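You operate a simulated robot arm through the tools that you are given. There is no shell and no other tool.

Carry out the task below with a simulated robot arm. There is one attempt and no reset: what you move stays moved.

Task
Light the film, lay the orange HOLD tag on the box of its line, and save that line.
Fine: the film stays on the lamp; switch the lamp off at the end.

It is judged by the outcome, as a careful person would: the job done as asked, and still so three seconds after it is handed in. It fails if anything else is knocked over, pushed out of place, dropped, spilled or broken.

Robot
A 7-joint arm with a two-finger parallel gripper, fixed in place. Base frame: the origin is at the foot of the arm, x ahead of it, y to its left, z up; the work surface is at about z = 0. Units: mm, degrees, N and s.
With the tool pointing down near the work surface it reaches from about 240 to 620 mm from the base axis. Its first joint turns from -66.0 to 66.0 degrees. Payload 2.6 kg.
The tool frame sits at the grasp point between the pads (the TCP): z along the fingers, y along the line on which they close. The tips reach 30 mm beyond it. Largest opening 94 mm; finger width 28, thickness 10; the body of the gripper, 50 by 96 mm, starts 55 mm behind the TCP.
Orientation is that of the tool frame in the base frame, as a unit quaternion [x, y, z, w]. With the fingers straight down and closing along the base's y, the tool's x points along the base's -x, its y along +y and its z along -z.

Tools
- The arm moves only by the tool jog_arm. Its argument "series" is a list of rows, each an object (a shift or turn left out is 0, a gripper value left out holds the last) with "grip": the closure, from 0 (fully open) to 1 (shut); "translation": the shift along the tool's x, y, z in mm, a list of three; "dr": the turn, a rotation vector about the tool's x, y, z in rad, a list of three. In form: [{"grip": grip, "translation": [tx, ty, tz], "dr": [ax, ay, az]}, ...]. A call has 1 to 20 rows; each row shifts and turns the commanded pose from where the row before left it, along the tool's axes as they then stand. Each row takes 0.2 s and may step no farther than 50 mm and 8.6 degrees from the row before; otherwise, or with a gripper value out of range, the whole call is refused. A pose out of reach is approached as far as the arm can. The call stops where the force on the tool passes 40 N (or 10 N more than at its start, if that is more) or the arm is blocked; 0.2 s more then pass. Each finger travels about 72 mm/s and halts on what it meets, pressing with about 27 N; the grip force reading is that of the motor and also rises with nothing between the fingers. The clock runs only during rows and for 0.2 s after the last one: add rows that do not move to give the fingers time. The reply holds the time, the measured pose of the TCP, the force on the tool along the base axes, the opening and the grip force, in the units named above and with some noise, with the torque about the TCP (base axes, N m) and any sound that the robot's microphone picked up, and new pictures: "show" is both (left out), scene, wrist or none.
- Cameras (640 x 400 px; columns grow to the right, rows downward): "scene" is fixed at [32.6, 441.2, 549.9]; the picture's right is [-0.75, -0.66, 0.00], its down [-0.46, 0.52, -0.72] and it looks along [0.47, -0.54, -0.70] (base axes); focal length 245 px, centre (320, 200). "wrist" rides on the gripper at [76, 14, -103] in the tool frame; the picture's right is [-0.18, 0.98, 0.00], its down [-0.75, -0.14, -0.64] and it looks along [-0.63, -0.12, 0.77] (tool axes); focal length 243 px, centre (320, 200). There is no depth. A picture from a camera that has moved, and an enlarged one, comes with that camera's place and axes in the base frame and with its lens.
- zoom(camera, box): a new picture of the part [left, top, right, bottom] of that camera's present view, enlarged. It takes no simulated time.
- close_job(): hands the job in; it is judged then, once.

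Places have to be worked out from the pictures, the camera data and where the tool is seen. Open the gripper and draw the arm clear of the work before you hand the job in, unless the task says otherwise.

The tools are called as name(argument=value, ...) on one line, values as JSON. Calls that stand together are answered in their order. jog_arm: Moves the arm, as the interface text tells. Its arguments: {"type":"object","properties":{"series":{"type":"array","items":{"type":"object","properties":{"grip":{"type":"number"},"translation":{"type":"array","items":{"type":"number"}},"dr":{"type":"array","items":{"type":"number"}}}}},"show":{"type":"string","enum":["both","scene","wrist","none"]}},"required":["series"]} The other tools are called the same way: zoom (camera, box) takes an enlarged picture of a part of a camera's view; close_job () hands the job in.

At the start:

```text
time_s: 0.0
tcp_pos: [399.2, 108.4, 332.7]
ee_rot: [0.0, 1.0, 0.0, 0.0]
contact_force: [0.0, 0.4, -1.5]
ft_torque: [-0.02, -0.02, -0.03]
gripper_width: 94.1
grasp_force: 0.0
```

scene: 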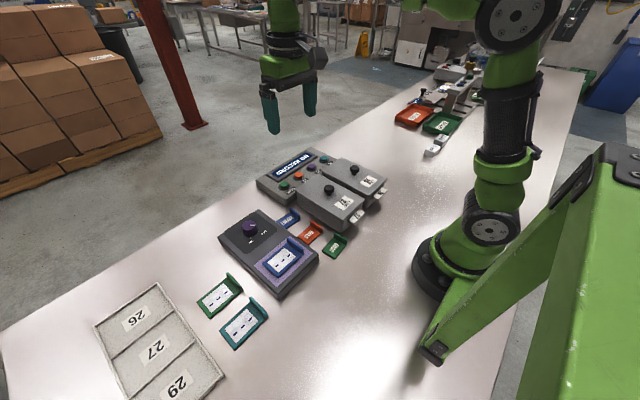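
wrist: 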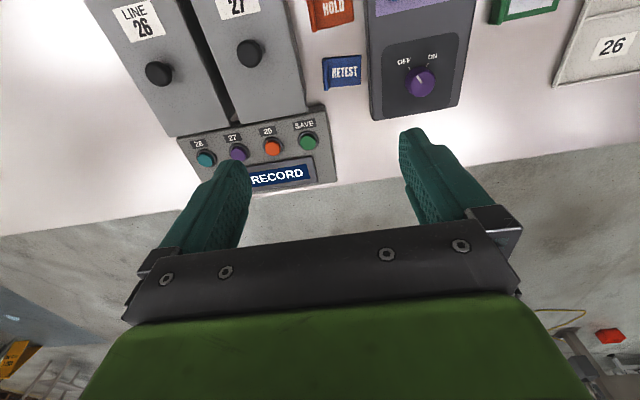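

I'll begin by enlarging the work area to read the labels and find the controls.

zoom(camera="scene", box=[210, 130, 400, 300])

zoom(camera="scene", box=[80, 200, 330, 400])

zoom(camera="wrist", box=[80, 0, 640, 200])

zoom(camera="scene", box=[380, 50, 500, 170])

```text
2.35 times, centred on (305, 215) of scene
camera zoom: at [32.6, 441.2, 549.9], right [-0.75, -0.66, 0.0], down [-0.46, 0.52, -0.72], along [0.47, -0.54, -0.7], focal length 576 px, centre (355, 165)
```

zoom: 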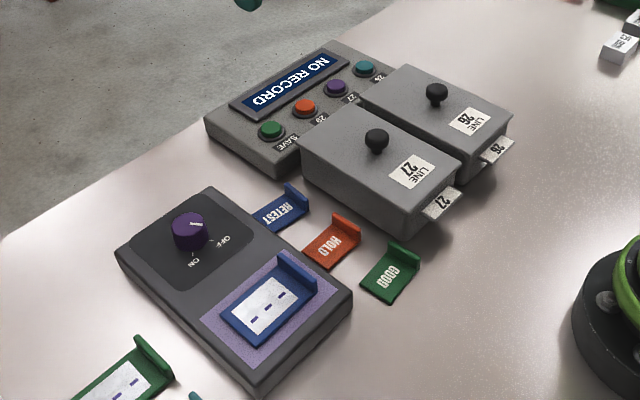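

```text
2.00 times, centred on (205, 300) of scene
camera zoom: at [32.6, 441.2, 549.9], right [-0.75, -0.66, 0.0], down [-0.46, 0.52, -0.72], along [0.47, -0.54, -0.7], focal length 490 px, centre (550, 0)
```

zoom: 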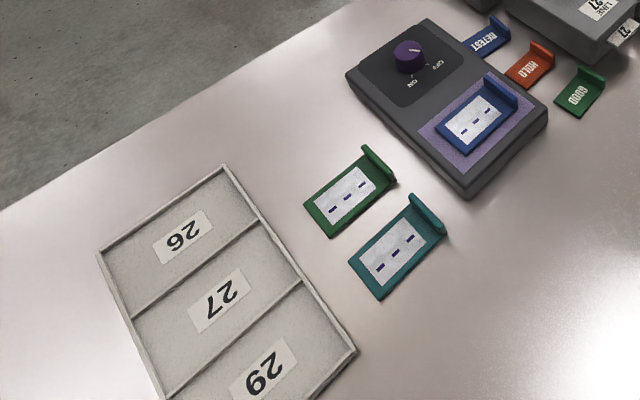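

```text
1.14 times, centred on (360, 100) of wrist
camera zoom: at [321.2, 121.7, 435.3], right [0.18, 0.98, 0.0], down [0.75, -0.14, 0.64], along [0.63, -0.12, -0.77], focal length 277 px, centre (274, 314)
```

zoom: 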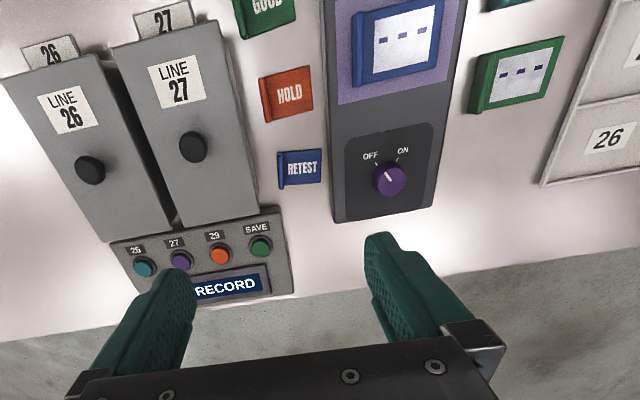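

```text
3.33 times, centred on (440, 110) of scene
camera zoom: at [32.6, 441.2, 549.9], right [-0.75, -0.66, 0.0], down [-0.46, 0.52, -0.72], along [0.47, -0.54, -0.7], focal length 816 px, centre (-80, 500)
```

zoom: 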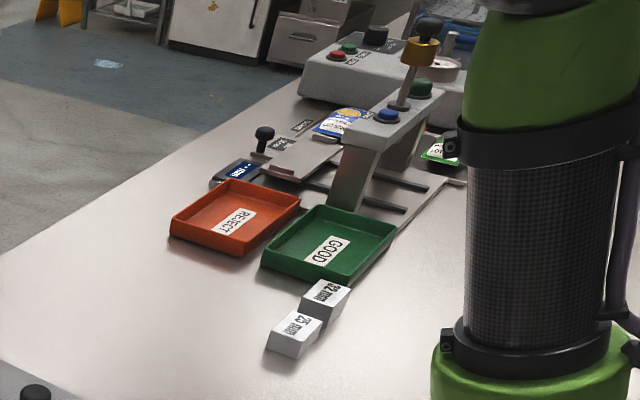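

The lamp is off with its knob pointing to OFF. I estimate the knob at about (447, 251, 40). I'll move above it for a closer look from the wrist camera.

jog_arm(series=[{"grip": 0, "translation": [-6, 28.4, 26]}, {"translation": [-6, 28.4, 26]}, {"translation": [-6, 28.4, 26]}, {"translation": [-6, 28.4, 26]}, {"translation": [-6, 28.4, 26]}, {}])

```text
time_s: 1.4
tcp_pos: [429.0, 250.4, 201.3]
ee_rot: [0.001, 1.0, -0.001, 0.0]
contact_force: [0.0, 0.3, 0.1]
ft_torque: [0.0, -0.03, 0.01]
gripper_width: 93.9
grasp_force: 0.1
camera wrist: at [351.5, 264.1, 304.8], right [0.18, 0.98, 0.0], down [0.75, -0.14, 0.64], along [0.63, -0.12, -0.77], focal length 243 px, centre (320, 200)
```

scene: 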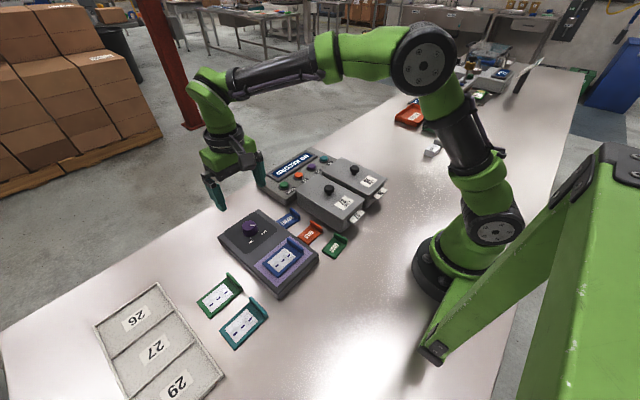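
wrist: 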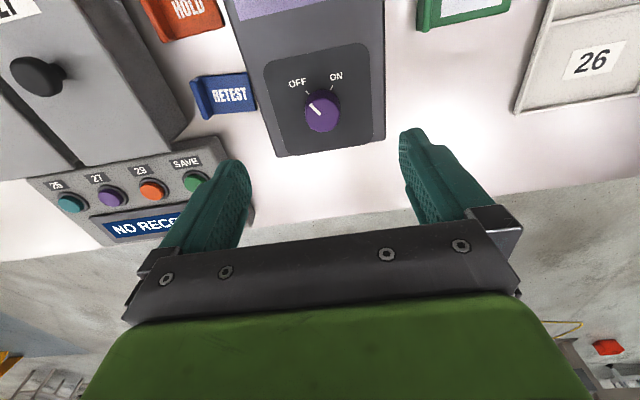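

The knob sits centred beneath the gripper. I'll zoom in to read the pointer and the ON and OFF marks.

zoom(camera="wrist", box=[240, 30, 400, 160])

zoom(camera="scene", box=[200, 190, 340, 310])

```text
3.08 times, centred on (320, 95) of wrist
camera zoom: at [351.5, 264.1, 304.8], right [0.18, 0.98, 0.0], down [0.75, -0.14, 0.64], along [0.63, -0.12, -0.77], focal length 746 px, centre (320, 523)
```

zoom: 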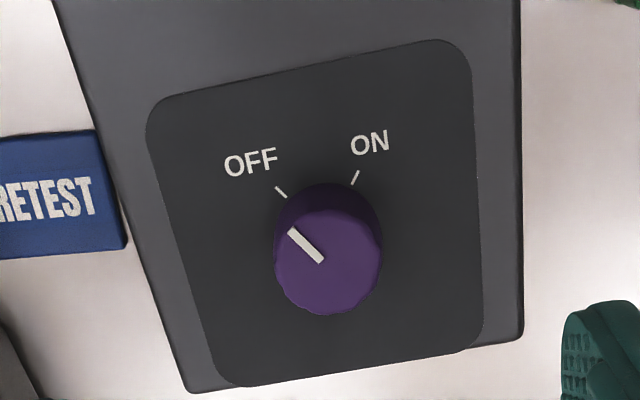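

```text
3.33 times, centred on (270, 250) of scene
camera zoom: at [32.6, 441.2, 549.9], right [-0.75, -0.66, 0.0], down [-0.46, 0.52, -0.72], along [0.47, -0.54, -0.7], focal length 816 px, centre (487, 33)
```

zoom: 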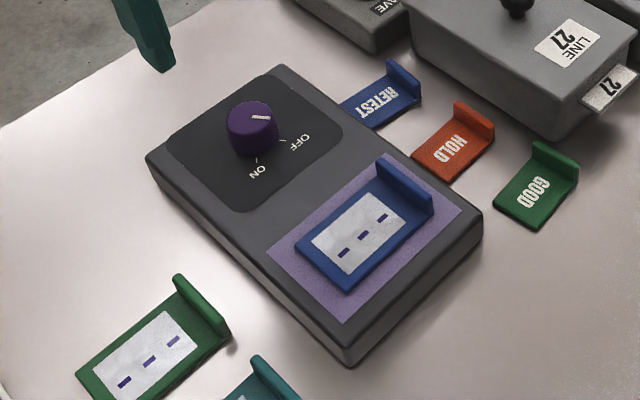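

The pointer is on OFF, and ON is about 60° clockwise seen from above. I'll go down to z ≈ 125 above the knob to refine its position.

jog_arm(series=[{"translation": [-2, -1, 25]}, {"translation": [-2, -1, 25]}, {"translation": [0, 0, 26]}, {}], show="wrist")

zoom(camera="wrist", box=[220, 50, 420, 200])

zoom(camera="scene", box=[180, 160, 320, 280])

```text
time_s: 2.4
tcp_pos: [433.2, 247.1, 124.8]
ee_rot: [0.001, 1.0, 0.0, 0.0]
contact_force: [-0.5, 0.1, 0.0]
ft_torque: [0.03, -0.01, 0.01]
gripper_width: 94.0
grasp_force: 0.0
camera wrist: at [355.5, 261.3, 228.4], right [0.18, 0.98, 0.0], down [0.75, -0.14, 0.64], along [0.63, -0.12, -0.77], focal length 243 px, centre (320, 200)
```

wrist: 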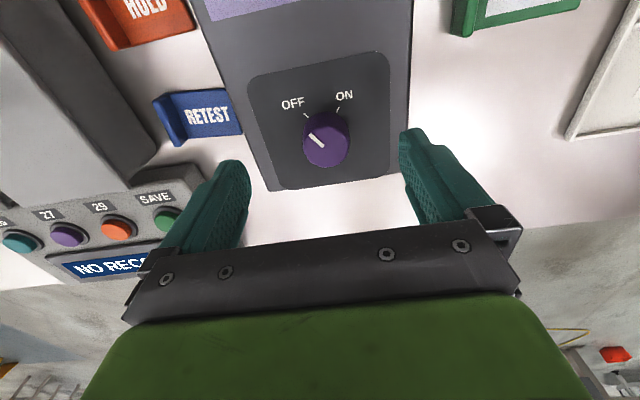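

```text
2.67 times, centred on (320, 125) of wrist
camera zoom: at [355.5, 261.3, 228.4], right [0.18, 0.98, 0.0], down [0.75, -0.14, 0.64], along [0.63, -0.12, -0.77], focal length 647 px, centre (320, 400)
```

zoom: 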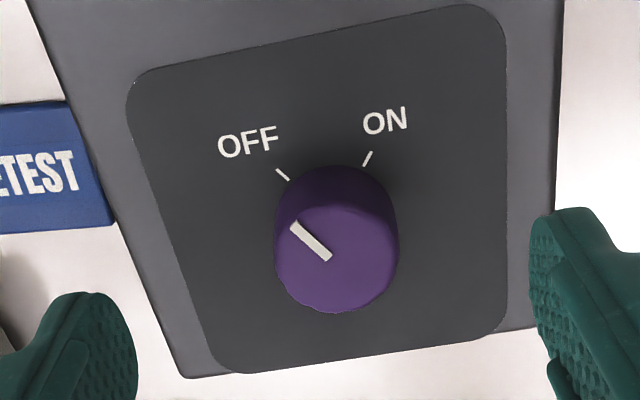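

```text
3.33 times, centred on (250, 220) of scene
camera zoom: at [32.6, 441.2, 549.9], right [-0.75, -0.66, 0.0], down [-0.46, 0.52, -0.72], along [0.47, -0.54, -0.7], focal length 816 px, centre (553, 133)
```

zoom: 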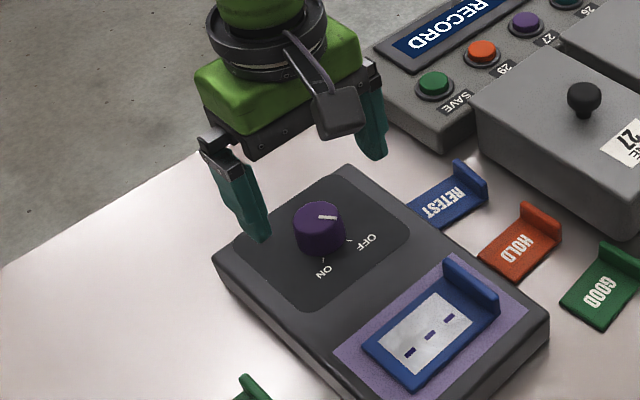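

The knob is at about (444, 248) with its top near z ≈ 50. I'll lower around it to TCP z ≈ 76, so the tips are near 46, and check.

jog_arm(series=[{"translation": [-5.5, 0.5, 20]}, {"translation": [-5, 0.5, 15]}, {"translation": [0, 0, 14]}, {}])

zoom(camera="scene", box=[180, 160, 320, 280])

zoom(camera="wrist", box=[220, 80, 420, 230])

```text
time_s: 3.4
tcp_pos: [443.4, 249.0, 76.9]
ee_rot: [-0.001, 1.0, 0.001, 0.0]
contact_force: [-0.7, 0.2, 0.3]
ft_torque: [-0.01, -0.03, 0.0]
gripper_width: 94.0
grasp_force: 0.1
camera wrist: at [365.8, 263.0, 179.5], right [0.18, 0.98, 0.0], down [0.75, -0.14, 0.64], along [0.63, -0.12, -0.77], focal length 243 px, centre (320, 200)
```

scene: 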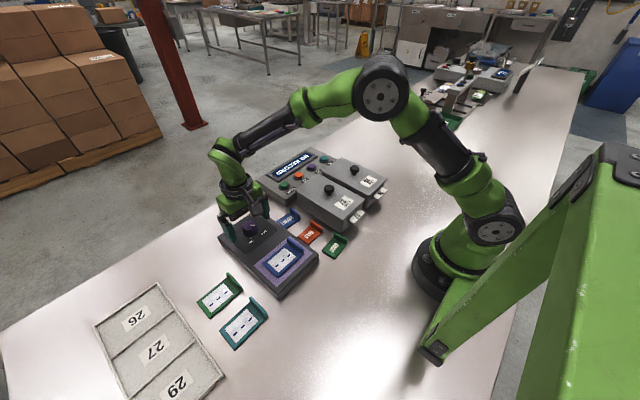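
wrist: 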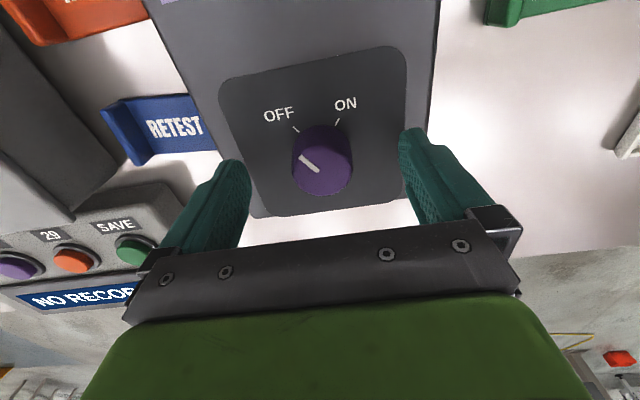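

```text
3.33 times, centred on (250, 220) of scene
camera zoom: at [32.6, 441.2, 549.9], right [-0.75, -0.66, 0.0], down [-0.46, 0.52, -0.72], along [0.47, -0.54, -0.7], focal length 816 px, centre (553, 133)
```

zoom: 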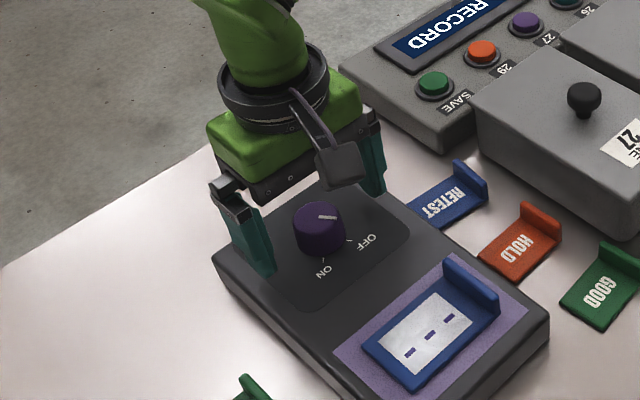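

```text
2.67 times, centred on (320, 155) of wrist
camera zoom: at [365.8, 263.0, 179.5], right [0.18, 0.98, 0.0], down [0.75, -0.14, 0.64], along [0.63, -0.12, -0.77], focal length 647 px, centre (320, 320)
```

zoom: 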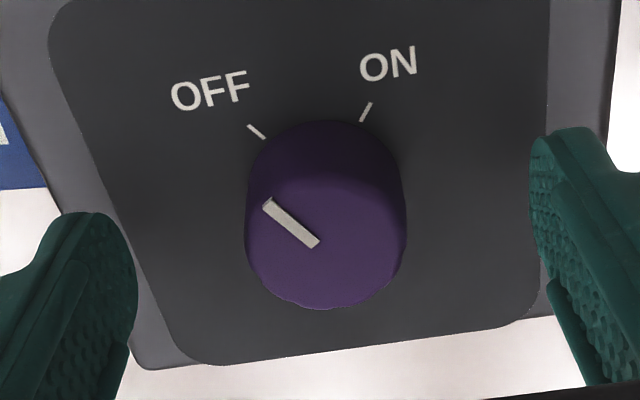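

Triangulating again gives a knob top of about z ≈ 60 at (442.5, 249.5), so the tips already straddle it. I'll go down 4 mm more and close on the knob.

jog_arm(series=[{"translation": [0.5, 0.5, 4]}, {"grip": 0.5}, {"grip": 0.6}, {"grip": 0.75}, {"grip": 0.75}, {}])

```text
time_s: 4.8
tcp_pos: [442.8, 250.3, 72.8]
ee_rot: [0.0, 1.0, 0.001, 0.0]
contact_force: [2.8, 4.2, -2.8]
ft_torque: [0.05, -0.17, 0.02]
gripper_width: 36.3
grasp_force: 44.5
camera wrist: at [365.3, 263.7, 175.8], right [0.18, 0.98, 0.0], down [0.75, -0.14, 0.64], along [0.63, -0.12, -0.77], focal length 243 px, centre (320, 200)
```

scene: 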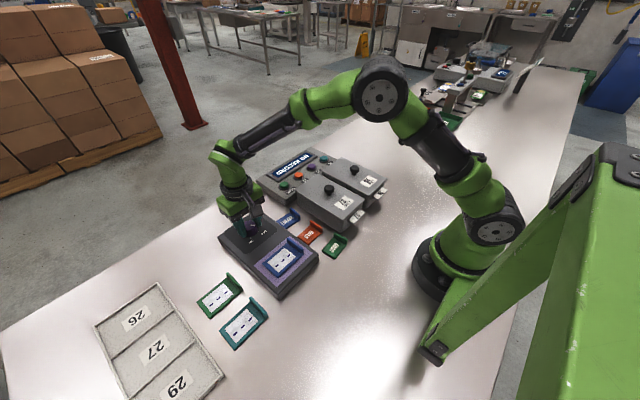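
wrist: 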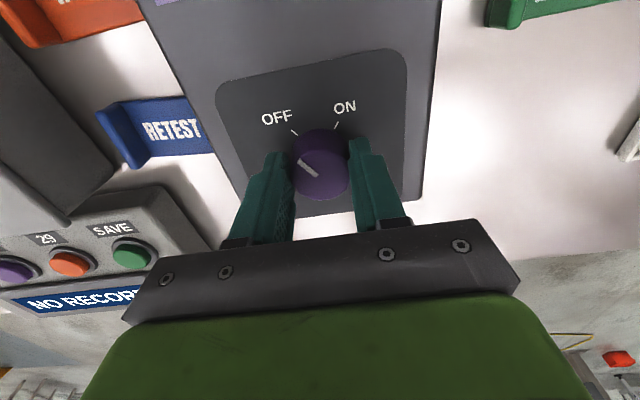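

The gripper holds the knob at 36 mm wide with low side force. I'll turn it clockwise in steps (+z of the tool).

jog_arm(series=[{"dr": [0, 0, 0.13]}, {"dr": [0, 0, 0.13]}, {"dr": [0, 0, 0.13]}, {"dr": [0, 0, 0.13]}, {}])

```text
time_s: 6.0
tcp_pos: [442.5, 250.8, 72.3]
ee_rot: [0.256, 0.967, 0.001, 0.001]
contact_force: [20.0, 23.9, -22.5]
ft_torque: [0.81, 0.01, 0.04]
gripper_width: 36.3
grasp_force: 45.2
camera wrist: at [382.3, 300.5, 175.9], right [0.65, 0.76, 0.0], down [0.58, -0.5, 0.64], along [0.49, -0.41, -0.77], focal length 243 px, centre (320, 200)
```

scene: 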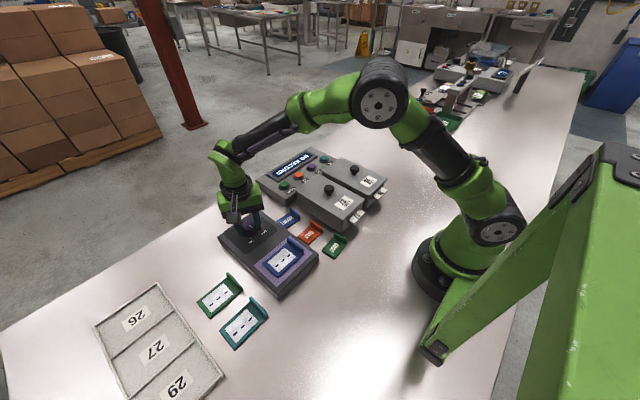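
wrist: 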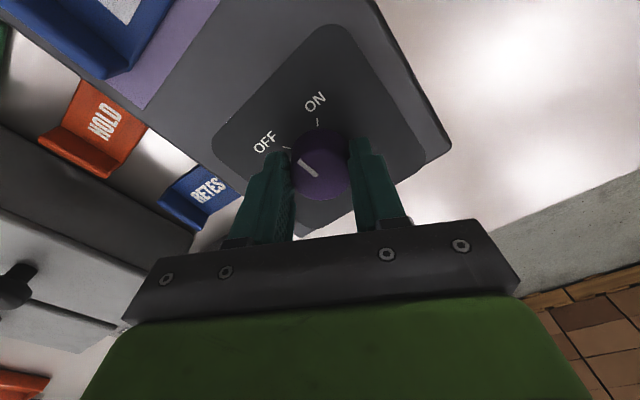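

The knob is turning with the fingers, but side load is building to about 38 N in total. I'll open to relieve it and then see where the knob's centre really is.

jog_arm(series=[{"grip": 0.5}, {"grip": 0.4}, {}])

zoom(camera="wrist", box=[220, 70, 420, 220])

zoom(camera="scene", box=[180, 160, 350, 310])

```text
time_s: 6.8
tcp_pos: [442.3, 248.6, 72.1]
ee_rot: [0.257, 0.966, 0.0, -0.001]
contact_force: [0.1, -1.1, 0.0]
ft_torque: [0.01, -0.01, 0.01]
gripper_width: 56.3
grasp_force: 0.2
camera wrist: at [382.5, 299.1, 176.2], right [0.65, 0.76, 0.0], down [0.58, -0.5, 0.64], along [0.49, -0.42, -0.77], focal length 243 px, centre (320, 200)
```

scene: 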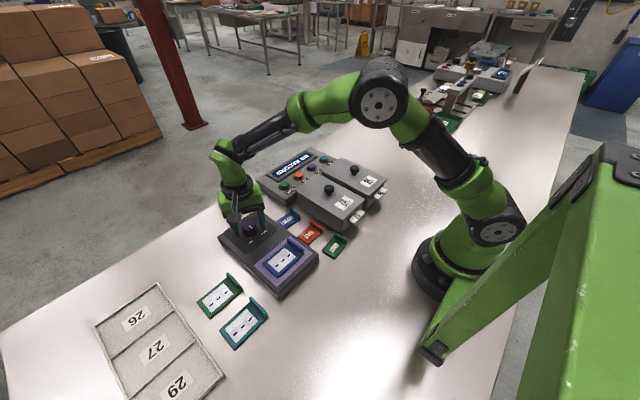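
wrist: 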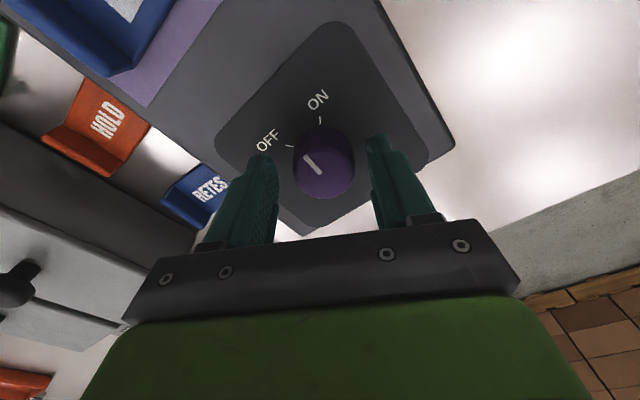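

```text
2.67 times, centred on (320, 145) of wrist
camera zoom: at [382.5, 299.1, 176.2], right [0.65, 0.76, 0.0], down [0.58, -0.5, 0.64], along [0.49, -0.42, -0.77], focal length 647 px, centre (320, 347)
```

zoom: 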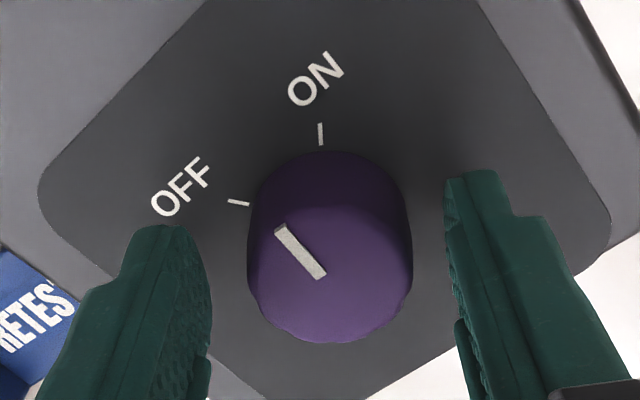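

```text
2.67 times, centred on (265, 235) of scene
camera zoom: at [32.6, 441.2, 549.9], right [-0.75, -0.66, 0.0], down [-0.46, 0.52, -0.72], along [0.47, -0.54, -0.7], focal length 653 px, centre (467, 107)
```

zoom: 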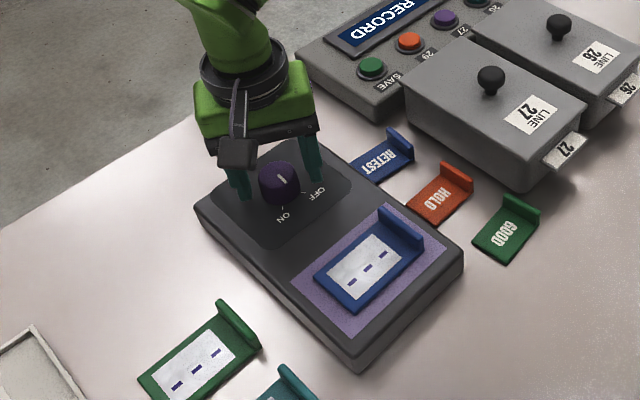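

The knob turned about 30° and stayed there, and the fingers are about 2 mm off its axis. I'll shift to centre them, grip again and turn the remaining 30°.

jog_arm(series=[{"translation": [2, 1.5, 0]}, {"grip": 0.55}, {"grip": 0.7}, {"grip": 0.7}, {"dr": [0, 0, 0.1]}, {"dr": [0, 0, 0.1]}, {"dr": [0, 0, 0.1]}, {"dr": [0, 0, 0.1]}, {"dr": [0, 0, 0.1]}, {}])

zoom(camera="wrist", box=[220, 70, 420, 220])

zoom(camera="scene", box=[180, 160, 350, 310])

```text
time_s: 9.2
tcp_pos: [443.5, 252.9, 73.2]
ee_rot: [0.487, 0.874, 0.003, 0.001]
contact_force: [2.0, 1.2, -1.8]
ft_torque: [-0.08, -0.09, 0.02]
gripper_width: 36.5
grasp_force: 45.1
stopped in row 10: the force on the tool passed its limit at 40 N (the readings are from after the stop); the commanded pose is now the measured one
camera wrist: at [413.2, 324.9, 176.4], right [0.93, 0.36, 0.01], down [0.27, -0.72, 0.64], along [0.24, -0.6, -0.77], focal length 243 px, centre (320, 200)
```

scene: 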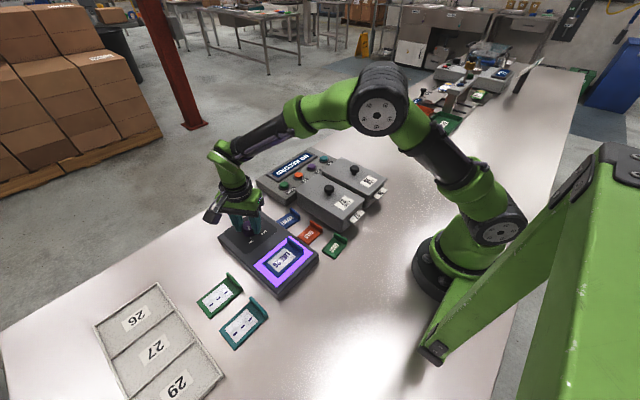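
wrist: 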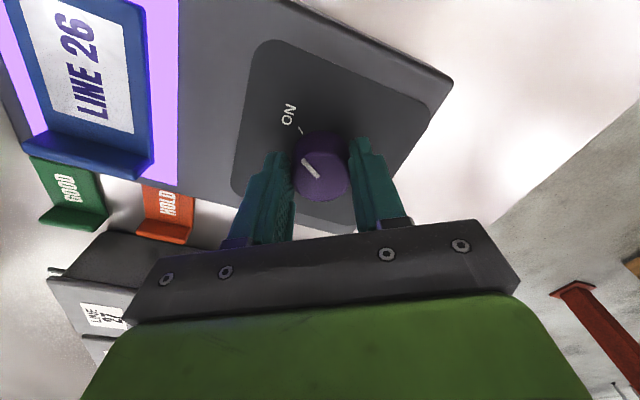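

```text
2.67 times, centred on (320, 145) of wrist
camera zoom: at [413.2, 324.9, 176.4], right [0.93, 0.36, 0.01], down [0.27, -0.72, 0.64], along [0.24, -0.6, -0.77], focal length 647 px, centre (320, 347)
```

zoom: 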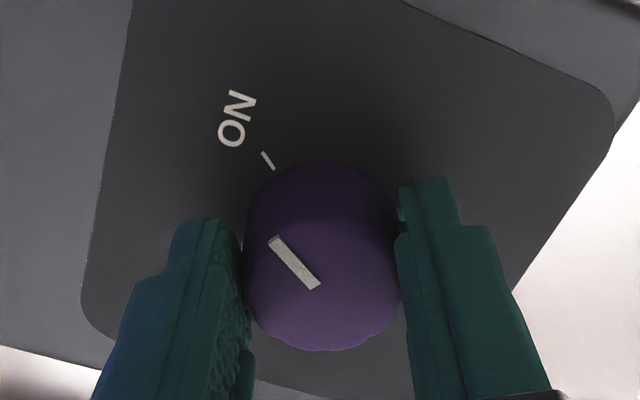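

```text
2.67 times, centred on (265, 235) of scene
camera zoom: at [32.6, 441.2, 549.9], right [-0.75, -0.66, 0.0], down [-0.46, 0.52, -0.72], along [0.47, -0.54, -0.7], focal length 653 px, centre (467, 107)
```

zoom: 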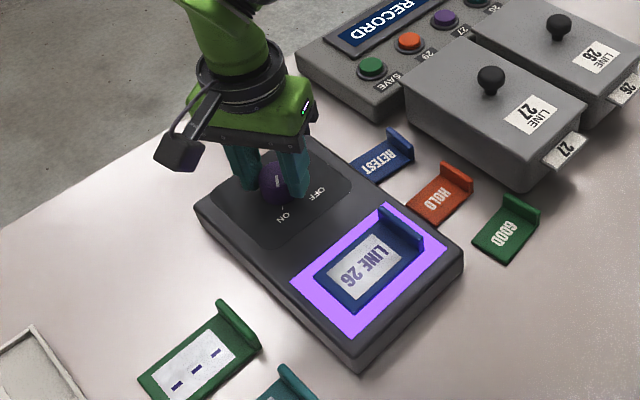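

The lamp is lit and the film reads LINE 26. So the HOLD tag goes on the LINE 26 box, and the line to save is 26. I'll release the knob, rise straight up and turn the wrist back.

jog_arm(series=[{"grip": 0.5}, {"grip": 0.3}, {"grip": 0.2}, {"translation": [0, 0, -30]}, {"translation": [0, 0, -45]}, {"translation": [0, 0, -45]}, {"dr": [0, 0, -0.127]}, {"dr": [0, 0, -0.127]}, {"dr": [0, 0, -0.127]}, {"dr": [0, 0, -0.127]}, {"dr": [0, 0, -0.127]}, {"dr": [0, 0, -0.127]}, {"dr": [0, 0, -0.127]}, {"dr": [0, 0, -0.127]}, {}])

```text
time_s: 12.4
tcp_pos: [442.5, 253.2, 193.3]
ee_rot: [0.0, 1.0, 0.002, 0.003]
contact_force: [0.5, 0.0, -0.1]
ft_torque: [0.02, 0.01, -0.01]
gripper_width: 75.4
grasp_force: 0.1
camera wrist: at [364.1, 266.3, 296.0], right [0.18, 0.98, 0.0], down [0.75, -0.14, 0.65], along [0.64, -0.12, -0.76], focal length 243 px, centre (320, 200)
```

scene: 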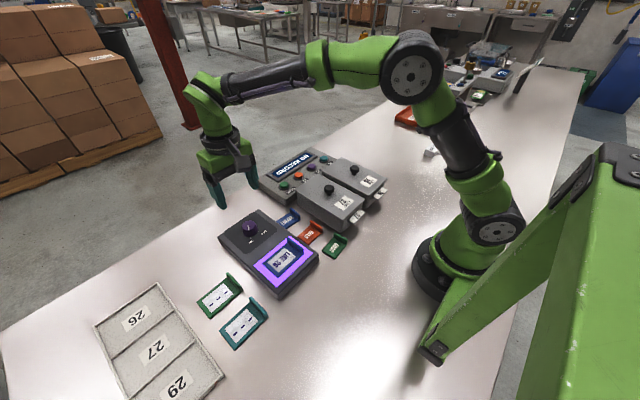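
wrist: 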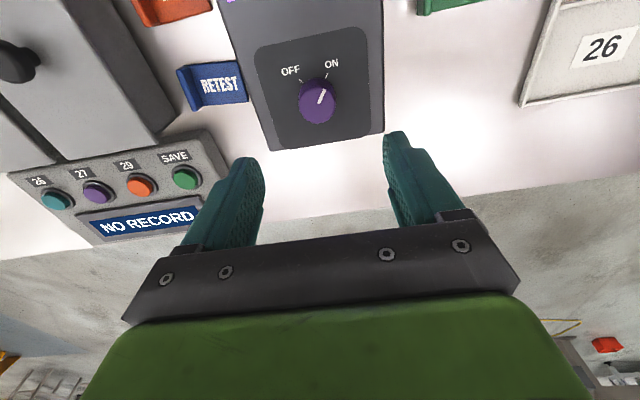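

The lamp stays on with the knob at ON. Next I'll move over the HOLD tag, which I put at about (330, 130), for a closer look.

jog_arm(series=[{"translation": [28, -31, 0]}, {"translation": [28, -31, 0]}, {"translation": [28, -31, 0]}, {"translation": [28, -31, 0]}, {}])

zoom(camera="wrist", box=[160, 0, 480, 200])

```text
time_s: 13.6
tcp_pos: [330.2, 128.7, 192.3]
ee_rot: [0.001, 1.0, 0.002, 0.003]
contact_force: [-1.1, -0.4, 0.3]
ft_torque: [-0.01, -0.01, 0.02]
gripper_width: 75.3
grasp_force: 0.2
camera wrist: at [252.1, 142.4, 295.2], right [0.19, 0.98, 0.0], down [0.75, -0.14, 0.65], along [0.64, -0.12, -0.76], focal length 243 px, centre (320, 200)
```

scene: 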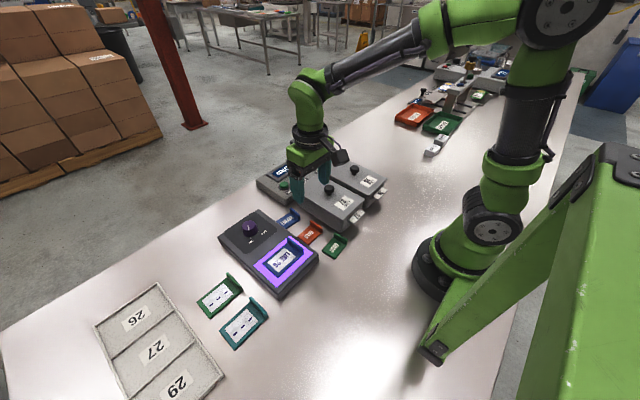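
wrist: 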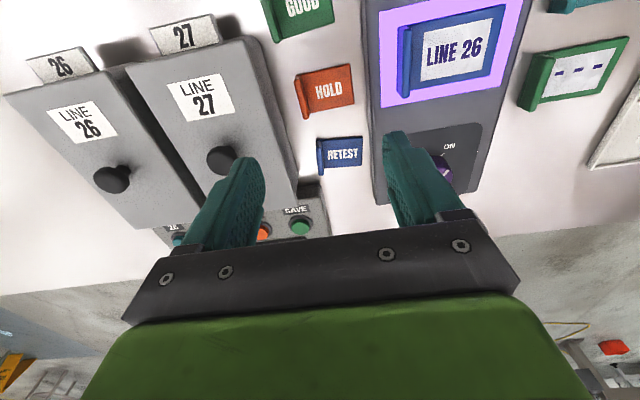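

```text
2.00 times, centred on (320, 100) of wrist
camera zoom: at [252.1, 142.4, 295.2], right [0.19, 0.98, 0.0], down [0.75, -0.14, 0.65], along [0.64, -0.12, -0.76], focal length 485 px, centre (320, 400)
```

zoom: 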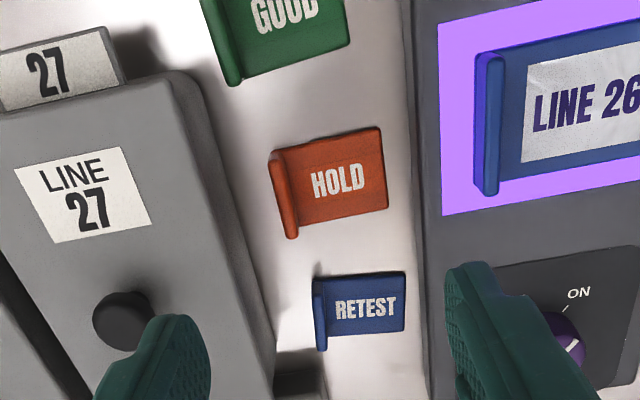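

The HOLD tag is about 47 × 58 mm. Its upright flange runs along x at about (336, 106) and the LINE 27 box edge is at y ≈ 83, so the gap is tight. I'll narrow the opening to about 22 mm and go part way down to check.

jog_arm(series=[{"grip": 0.766, "translation": [-3, -10, 0]}, {"translation": [-3.5, -10, 20]}, {"translation": [0, 0, 30]}, {"translation": [0, 0, 30]}, {}])

zoom(camera="wrist", box=[200, 30, 440, 210])

zoom(camera="scene", box=[250, 130, 400, 270])

```text
time_s: 14.8
tcp_pos: [336.8, 110.4, 112.8]
ee_rot: [0.001, 1.0, 0.002, 0.002]
contact_force: [-0.4, 0.3, 0.1]
ft_torque: [-0.01, 0.03, -0.02]
gripper_width: 21.9
grasp_force: 0.0
camera wrist: at [258.6, 124.1, 214.9], right [0.19, 0.98, 0.0], down [0.75, -0.14, 0.65], along [0.64, -0.12, -0.76], focal length 243 px, centre (320, 200)
```

scene: 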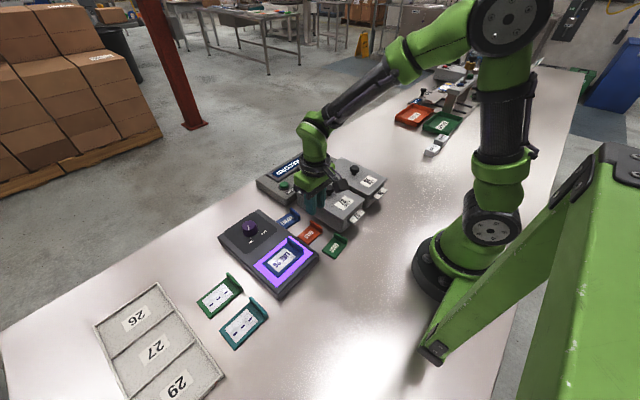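
wrist: 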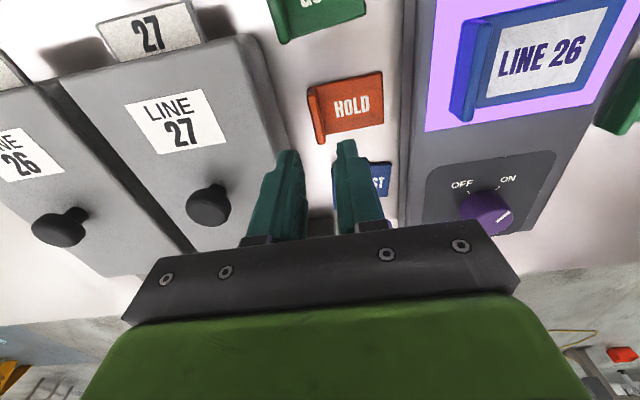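

```text
2.22 times, centred on (320, 120) of wrist
camera zoom: at [258.6, 124.1, 214.9], right [0.19, 0.98, 0.0], down [0.75, -0.14, 0.65], along [0.64, -0.12, -0.76], focal length 539 px, centre (320, 378)
```

zoom: 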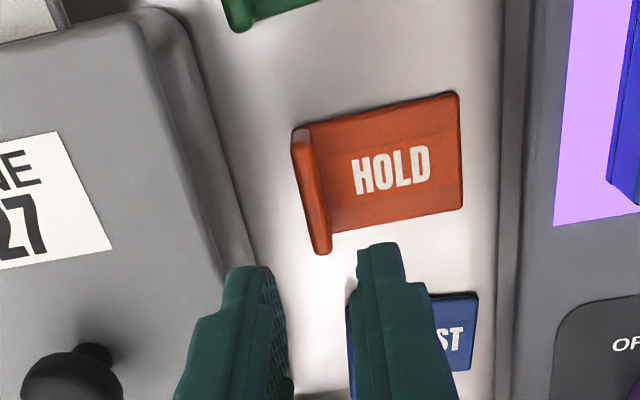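

```text
2.86 times, centred on (325, 200) of scene
camera zoom: at [32.6, 441.2, 549.9], right [-0.75, -0.66, 0.0], down [-0.46, 0.52, -0.72], along [0.47, -0.54, -0.7], focal length 700 px, centre (306, 200)
```

zoom: 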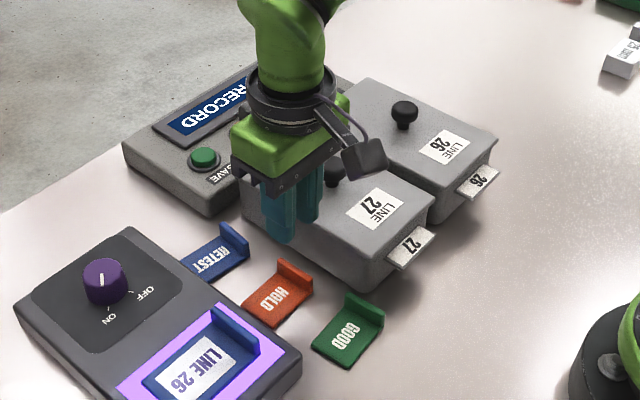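

The flange is confirmed at about (335, 107) with clear space on both sides. I'll lower to TCP z ≈ 45, tips near 15, and check again.

jog_arm(series=[{"translation": [1, -3, 25]}, {"translation": [0, 0, 25]}, {"translation": [0, 0, 17]}, {}])

zoom(camera="wrist", box=[200, 60, 440, 240])

zoom(camera="scene", box=[270, 170, 370, 260])

```text
time_s: 15.8
tcp_pos: [335.0, 106.5, 45.9]
ee_rot: [0.001, 1.0, 0.002, 0.003]
contact_force: [-0.9, -0.6, -0.2]
ft_torque: [0.0, 0.02, 0.0]
gripper_width: 22.0
grasp_force: 0.2
camera wrist: at [257.5, 120.8, 147.7], right [0.19, 0.98, 0.0], down [0.75, -0.14, 0.65], along [0.64, -0.12, -0.76], focal length 243 px, centre (320, 200)
```

scene: 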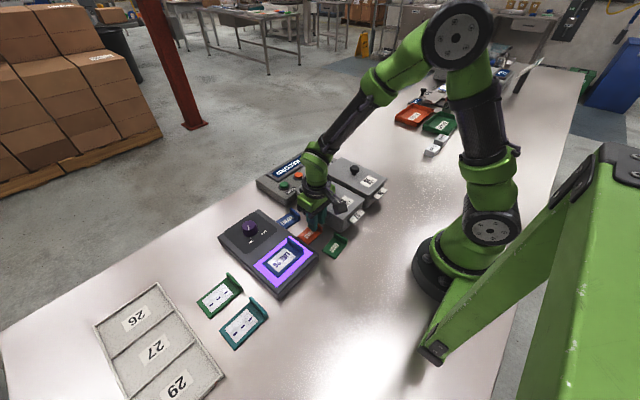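
wrist: 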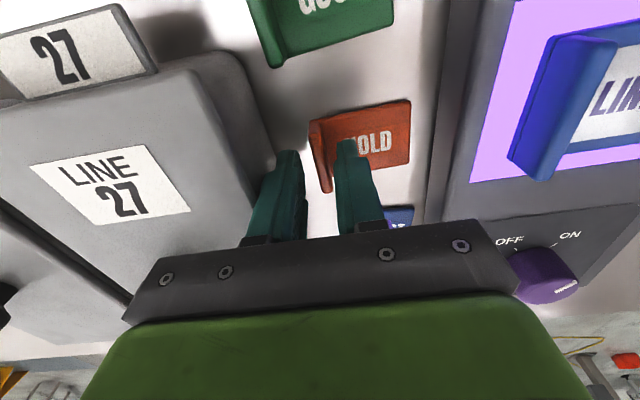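

```text
2.22 times, centred on (320, 150) of wrist
camera zoom: at [257.5, 120.8, 147.7], right [0.19, 0.98, 0.0], down [0.75, -0.14, 0.65], along [0.64, -0.12, -0.76], focal length 539 px, centre (320, 311)
```

zoom: 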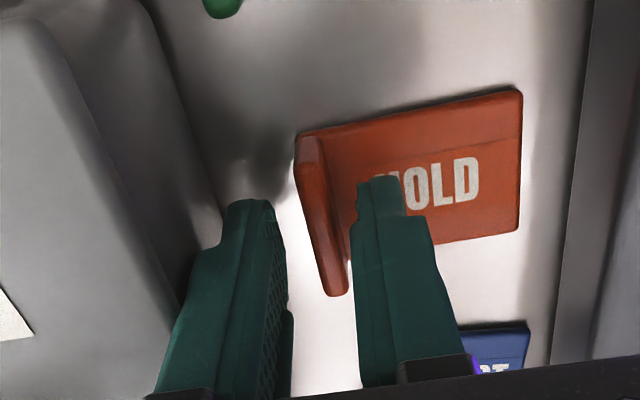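

```text
4.44 times, centred on (320, 215) of scene
camera zoom: at [32.6, 441.2, 549.9], right [-0.75, -0.66, 0.0], down [-0.46, 0.52, -0.72], along [0.47, -0.54, -0.7], focal length 1088 px, centre (320, 133)
```

zoom: 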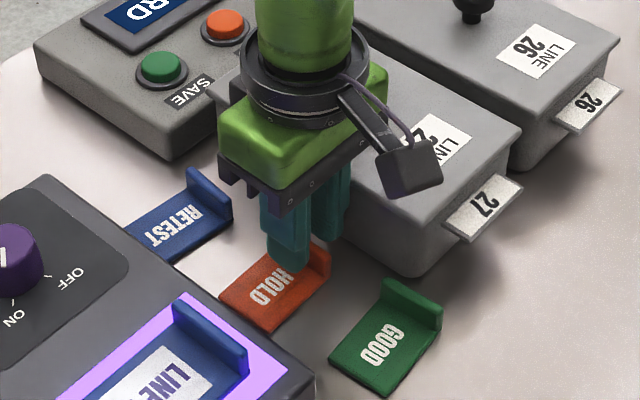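

The fingers straddle the flange evenly. I'll go down another 9 mm, tips near 7, and close on it.

jog_arm(series=[{"translation": [0, 0, 5]}, {"translation": [0, 0, 4]}, {"grip": 0.85}, {"grip": 0.93}, {"grip": 1.0}, {"grip": 1.0}, {}])

zoom(camera="wrist", box=[200, 60, 440, 240])

zoom(camera="scene", box=[270, 170, 370, 260])

```text
time_s: 17.4
tcp_pos: [337.2, 105.6, 36.7]
ee_rot: [0.0, 1.0, 0.002, 0.002]
contact_force: [0.6, 0.4, 1.0]
ft_torque: [-0.02, -0.02, 0.0]
gripper_width: 6.6
grasp_force: 26.7
camera wrist: at [258.4, 120.3, 139.1], right [0.19, 0.98, 0.0], down [0.75, -0.14, 0.65], along [0.64, -0.12, -0.76], focal length 243 px, centre (320, 200)
```

scene: 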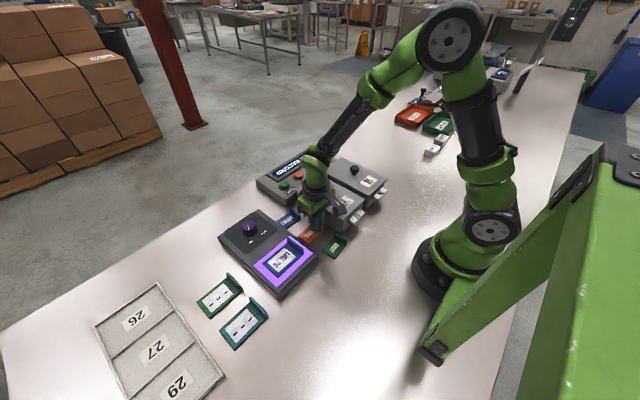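
wrist: 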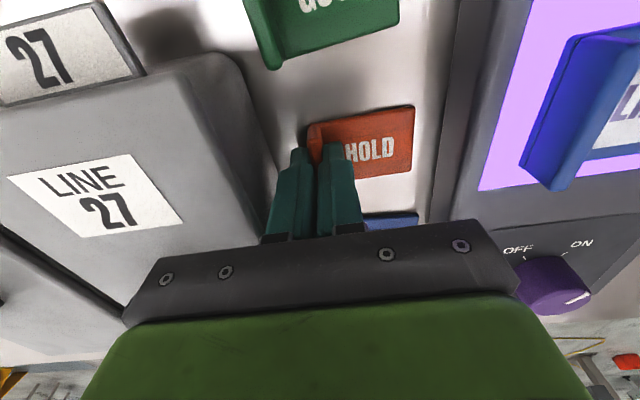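

```text
2.22 times, centred on (320, 150) of wrist
camera zoom: at [258.4, 120.3, 139.1], right [0.19, 0.98, 0.0], down [0.75, -0.14, 0.65], along [0.64, -0.12, -0.76], focal length 539 px, centre (320, 311)
```

zoom: 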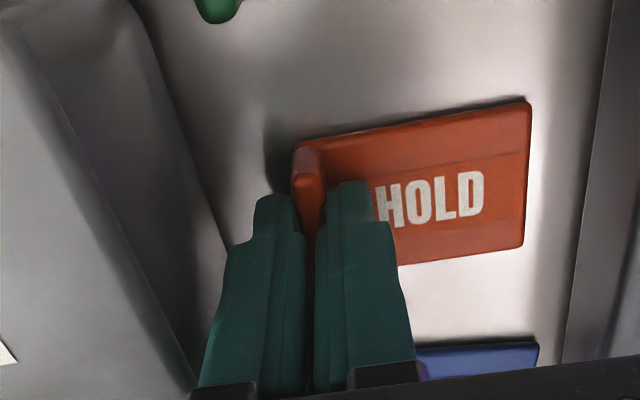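

```text
4.44 times, centred on (320, 215) of scene
camera zoom: at [32.6, 441.2, 549.9], right [-0.75, -0.66, 0.0], down [-0.46, 0.52, -0.72], along [0.47, -0.54, -0.7], focal length 1088 px, centre (320, 133)
```

zoom: 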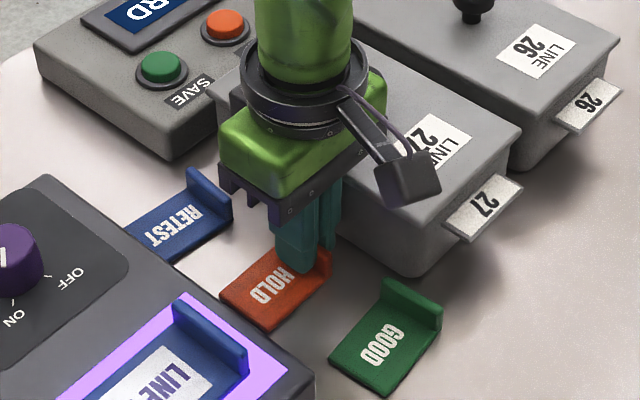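

The flange is held at 6.6 mm wide. I'll lift straight up, then carry the tag high over to the LINE 26 box and view its top.

jog_arm(series=[{"translation": [0, 0, -10]}, {"translation": [0, 0, -30]}, {"translation": [0, 0, -40]}, {"translation": [0, 0, -40]}, {"translation": [0, 0, -40]}, {"translation": [-6, -30, 0]}, {"translation": [-7, -37, 0]}, {"translation": [-7, -37, 0]}, {"translation": [-7, -37, 0]}, {"translation": [-7, -37, 0]}, {"translation": [-6, -32, 0]}, {}])

zoom(camera="wrist", box=[160, 0, 480, 200])

zoom(camera="scene", box=[250, 100, 420, 240])

```text
time_s: 20.0
tcp_pos: [374.6, -103.3, 195.9]
ee_rot: [0.001, 1.0, 0.002, 0.003]
contact_force: [0.2, -0.8, -0.8]
ft_torque: [-0.01, 0.05, 0.0]
gripper_width: 6.7
grasp_force: 27.3
camera wrist: at [296.8, -89.7, 298.9], right [0.19, 0.98, 0.0], down [0.75, -0.14, 0.65], along [0.64, -0.12, -0.76], focal length 243 px, centre (320, 200)
```

scene: 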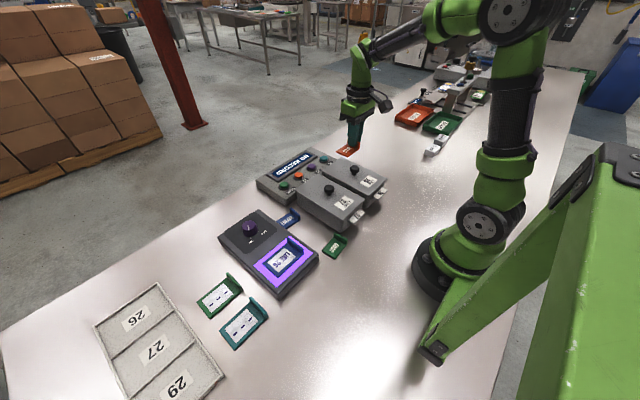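
wrist: 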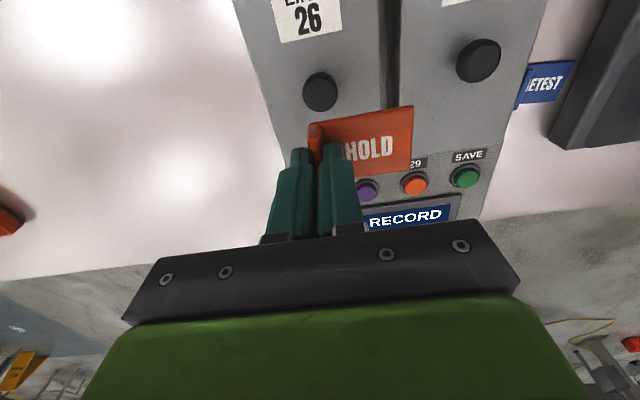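

```text
2.00 times, centred on (320, 100) of wrist
camera zoom: at [296.8, -89.7, 298.9], right [0.19, 0.98, 0.0], down [0.75, -0.14, 0.65], along [0.64, -0.12, -0.76], focal length 485 px, centre (320, 400)
```

zoom: 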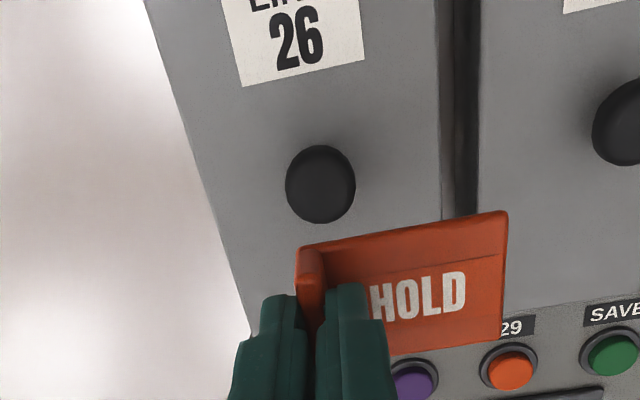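

```text
2.86 times, centred on (335, 170) of scene
camera zoom: at [32.6, 441.2, 549.9], right [-0.75, -0.66, 0.0], down [-0.46, 0.52, -0.72], along [0.47, -0.54, -0.7], focal length 700 px, centre (277, 286)
```

zoom: 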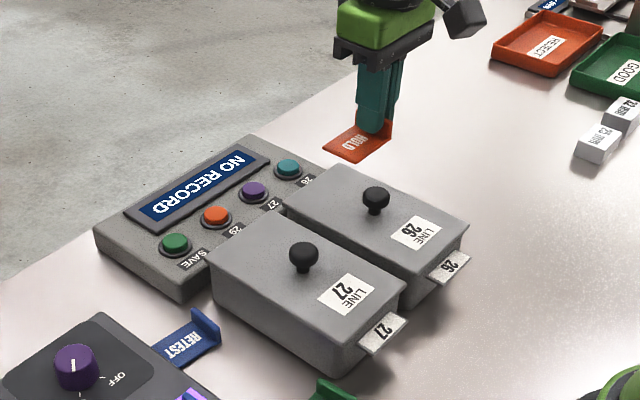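

The LINE 26 box top spans roughly x 268–447 and y −157 to −47 at z ≈ 56, with its knob at (360, −101). The clear area beyond the knob keeps the label visible, so I'll move above it with TCP (413, −131) and lower part way.

jog_arm(series=[{"translation": [-19, -14, 0]}, {"translation": [-19.5, -13.5, 0]}, {"translation": [0, 0, 30]}, {"translation": [0, 0, 30]}, {"translation": [0, 0, 15]}, {}])

zoom(camera="wrist", box=[160, 0, 480, 200])

zoom(camera="scene", box=[270, 110, 410, 220])

```text
time_s: 21.4
tcp_pos: [413.9, -130.8, 120.6]
ee_rot: [0.001, 1.0, 0.002, 0.003]
contact_force: [-0.7, -1.3, 0.0]
ft_torque: [-0.01, -0.02, 0.0]
gripper_width: 6.7
grasp_force: 27.6
camera wrist: at [336.5, -117.5, 223.5], right [0.19, 0.98, 0.0], down [0.75, -0.14, 0.65], along [0.64, -0.12, -0.76], focal length 243 px, centre (320, 200)
```

scene: 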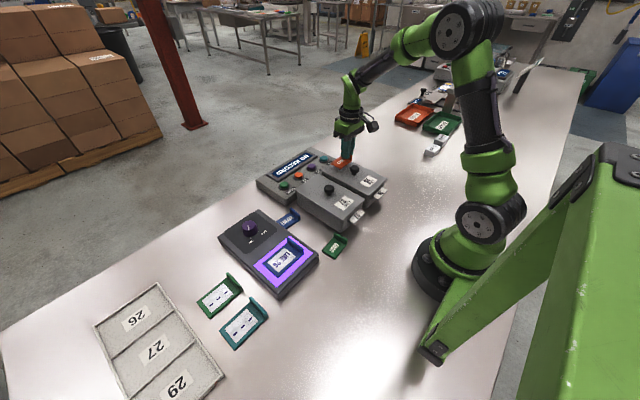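
wrist: 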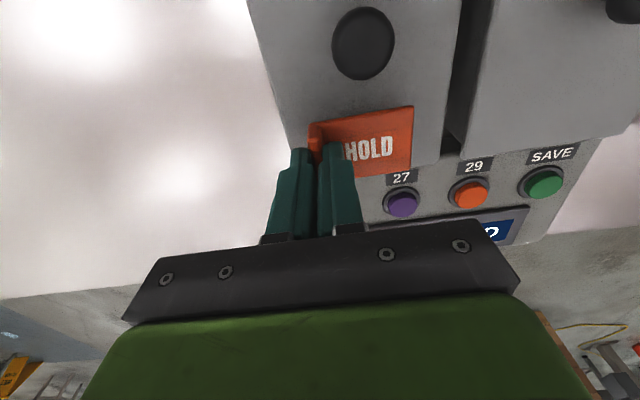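

```text
2.00 times, centred on (320, 100) of wrist
camera zoom: at [336.5, -117.5, 223.5], right [0.19, 0.98, 0.0], down [0.75, -0.14, 0.65], along [0.64, -0.12, -0.76], focal length 485 px, centre (320, 400)
```

zoom: 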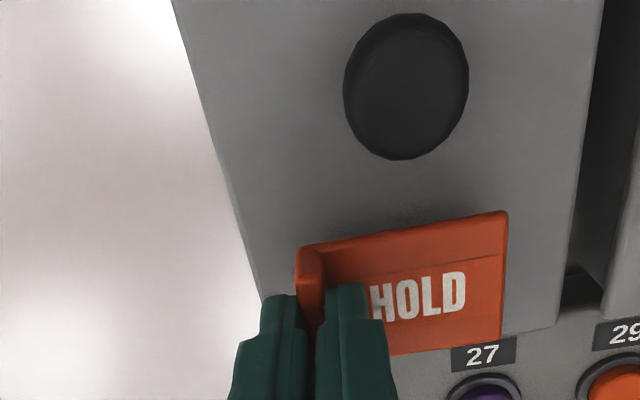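

```text
3.64 times, centred on (340, 165) of scene
camera zoom: at [32.6, 441.2, 549.9], right [-0.75, -0.66, 0.0], down [-0.46, 0.52, -0.72], along [0.47, -0.54, -0.7], focal length 891 px, centre (247, 327)
```

zoom: 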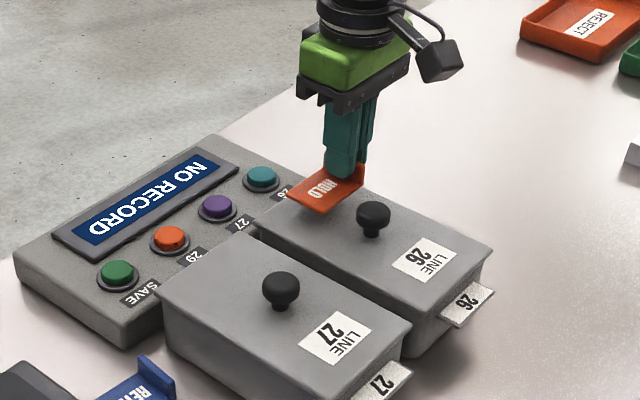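

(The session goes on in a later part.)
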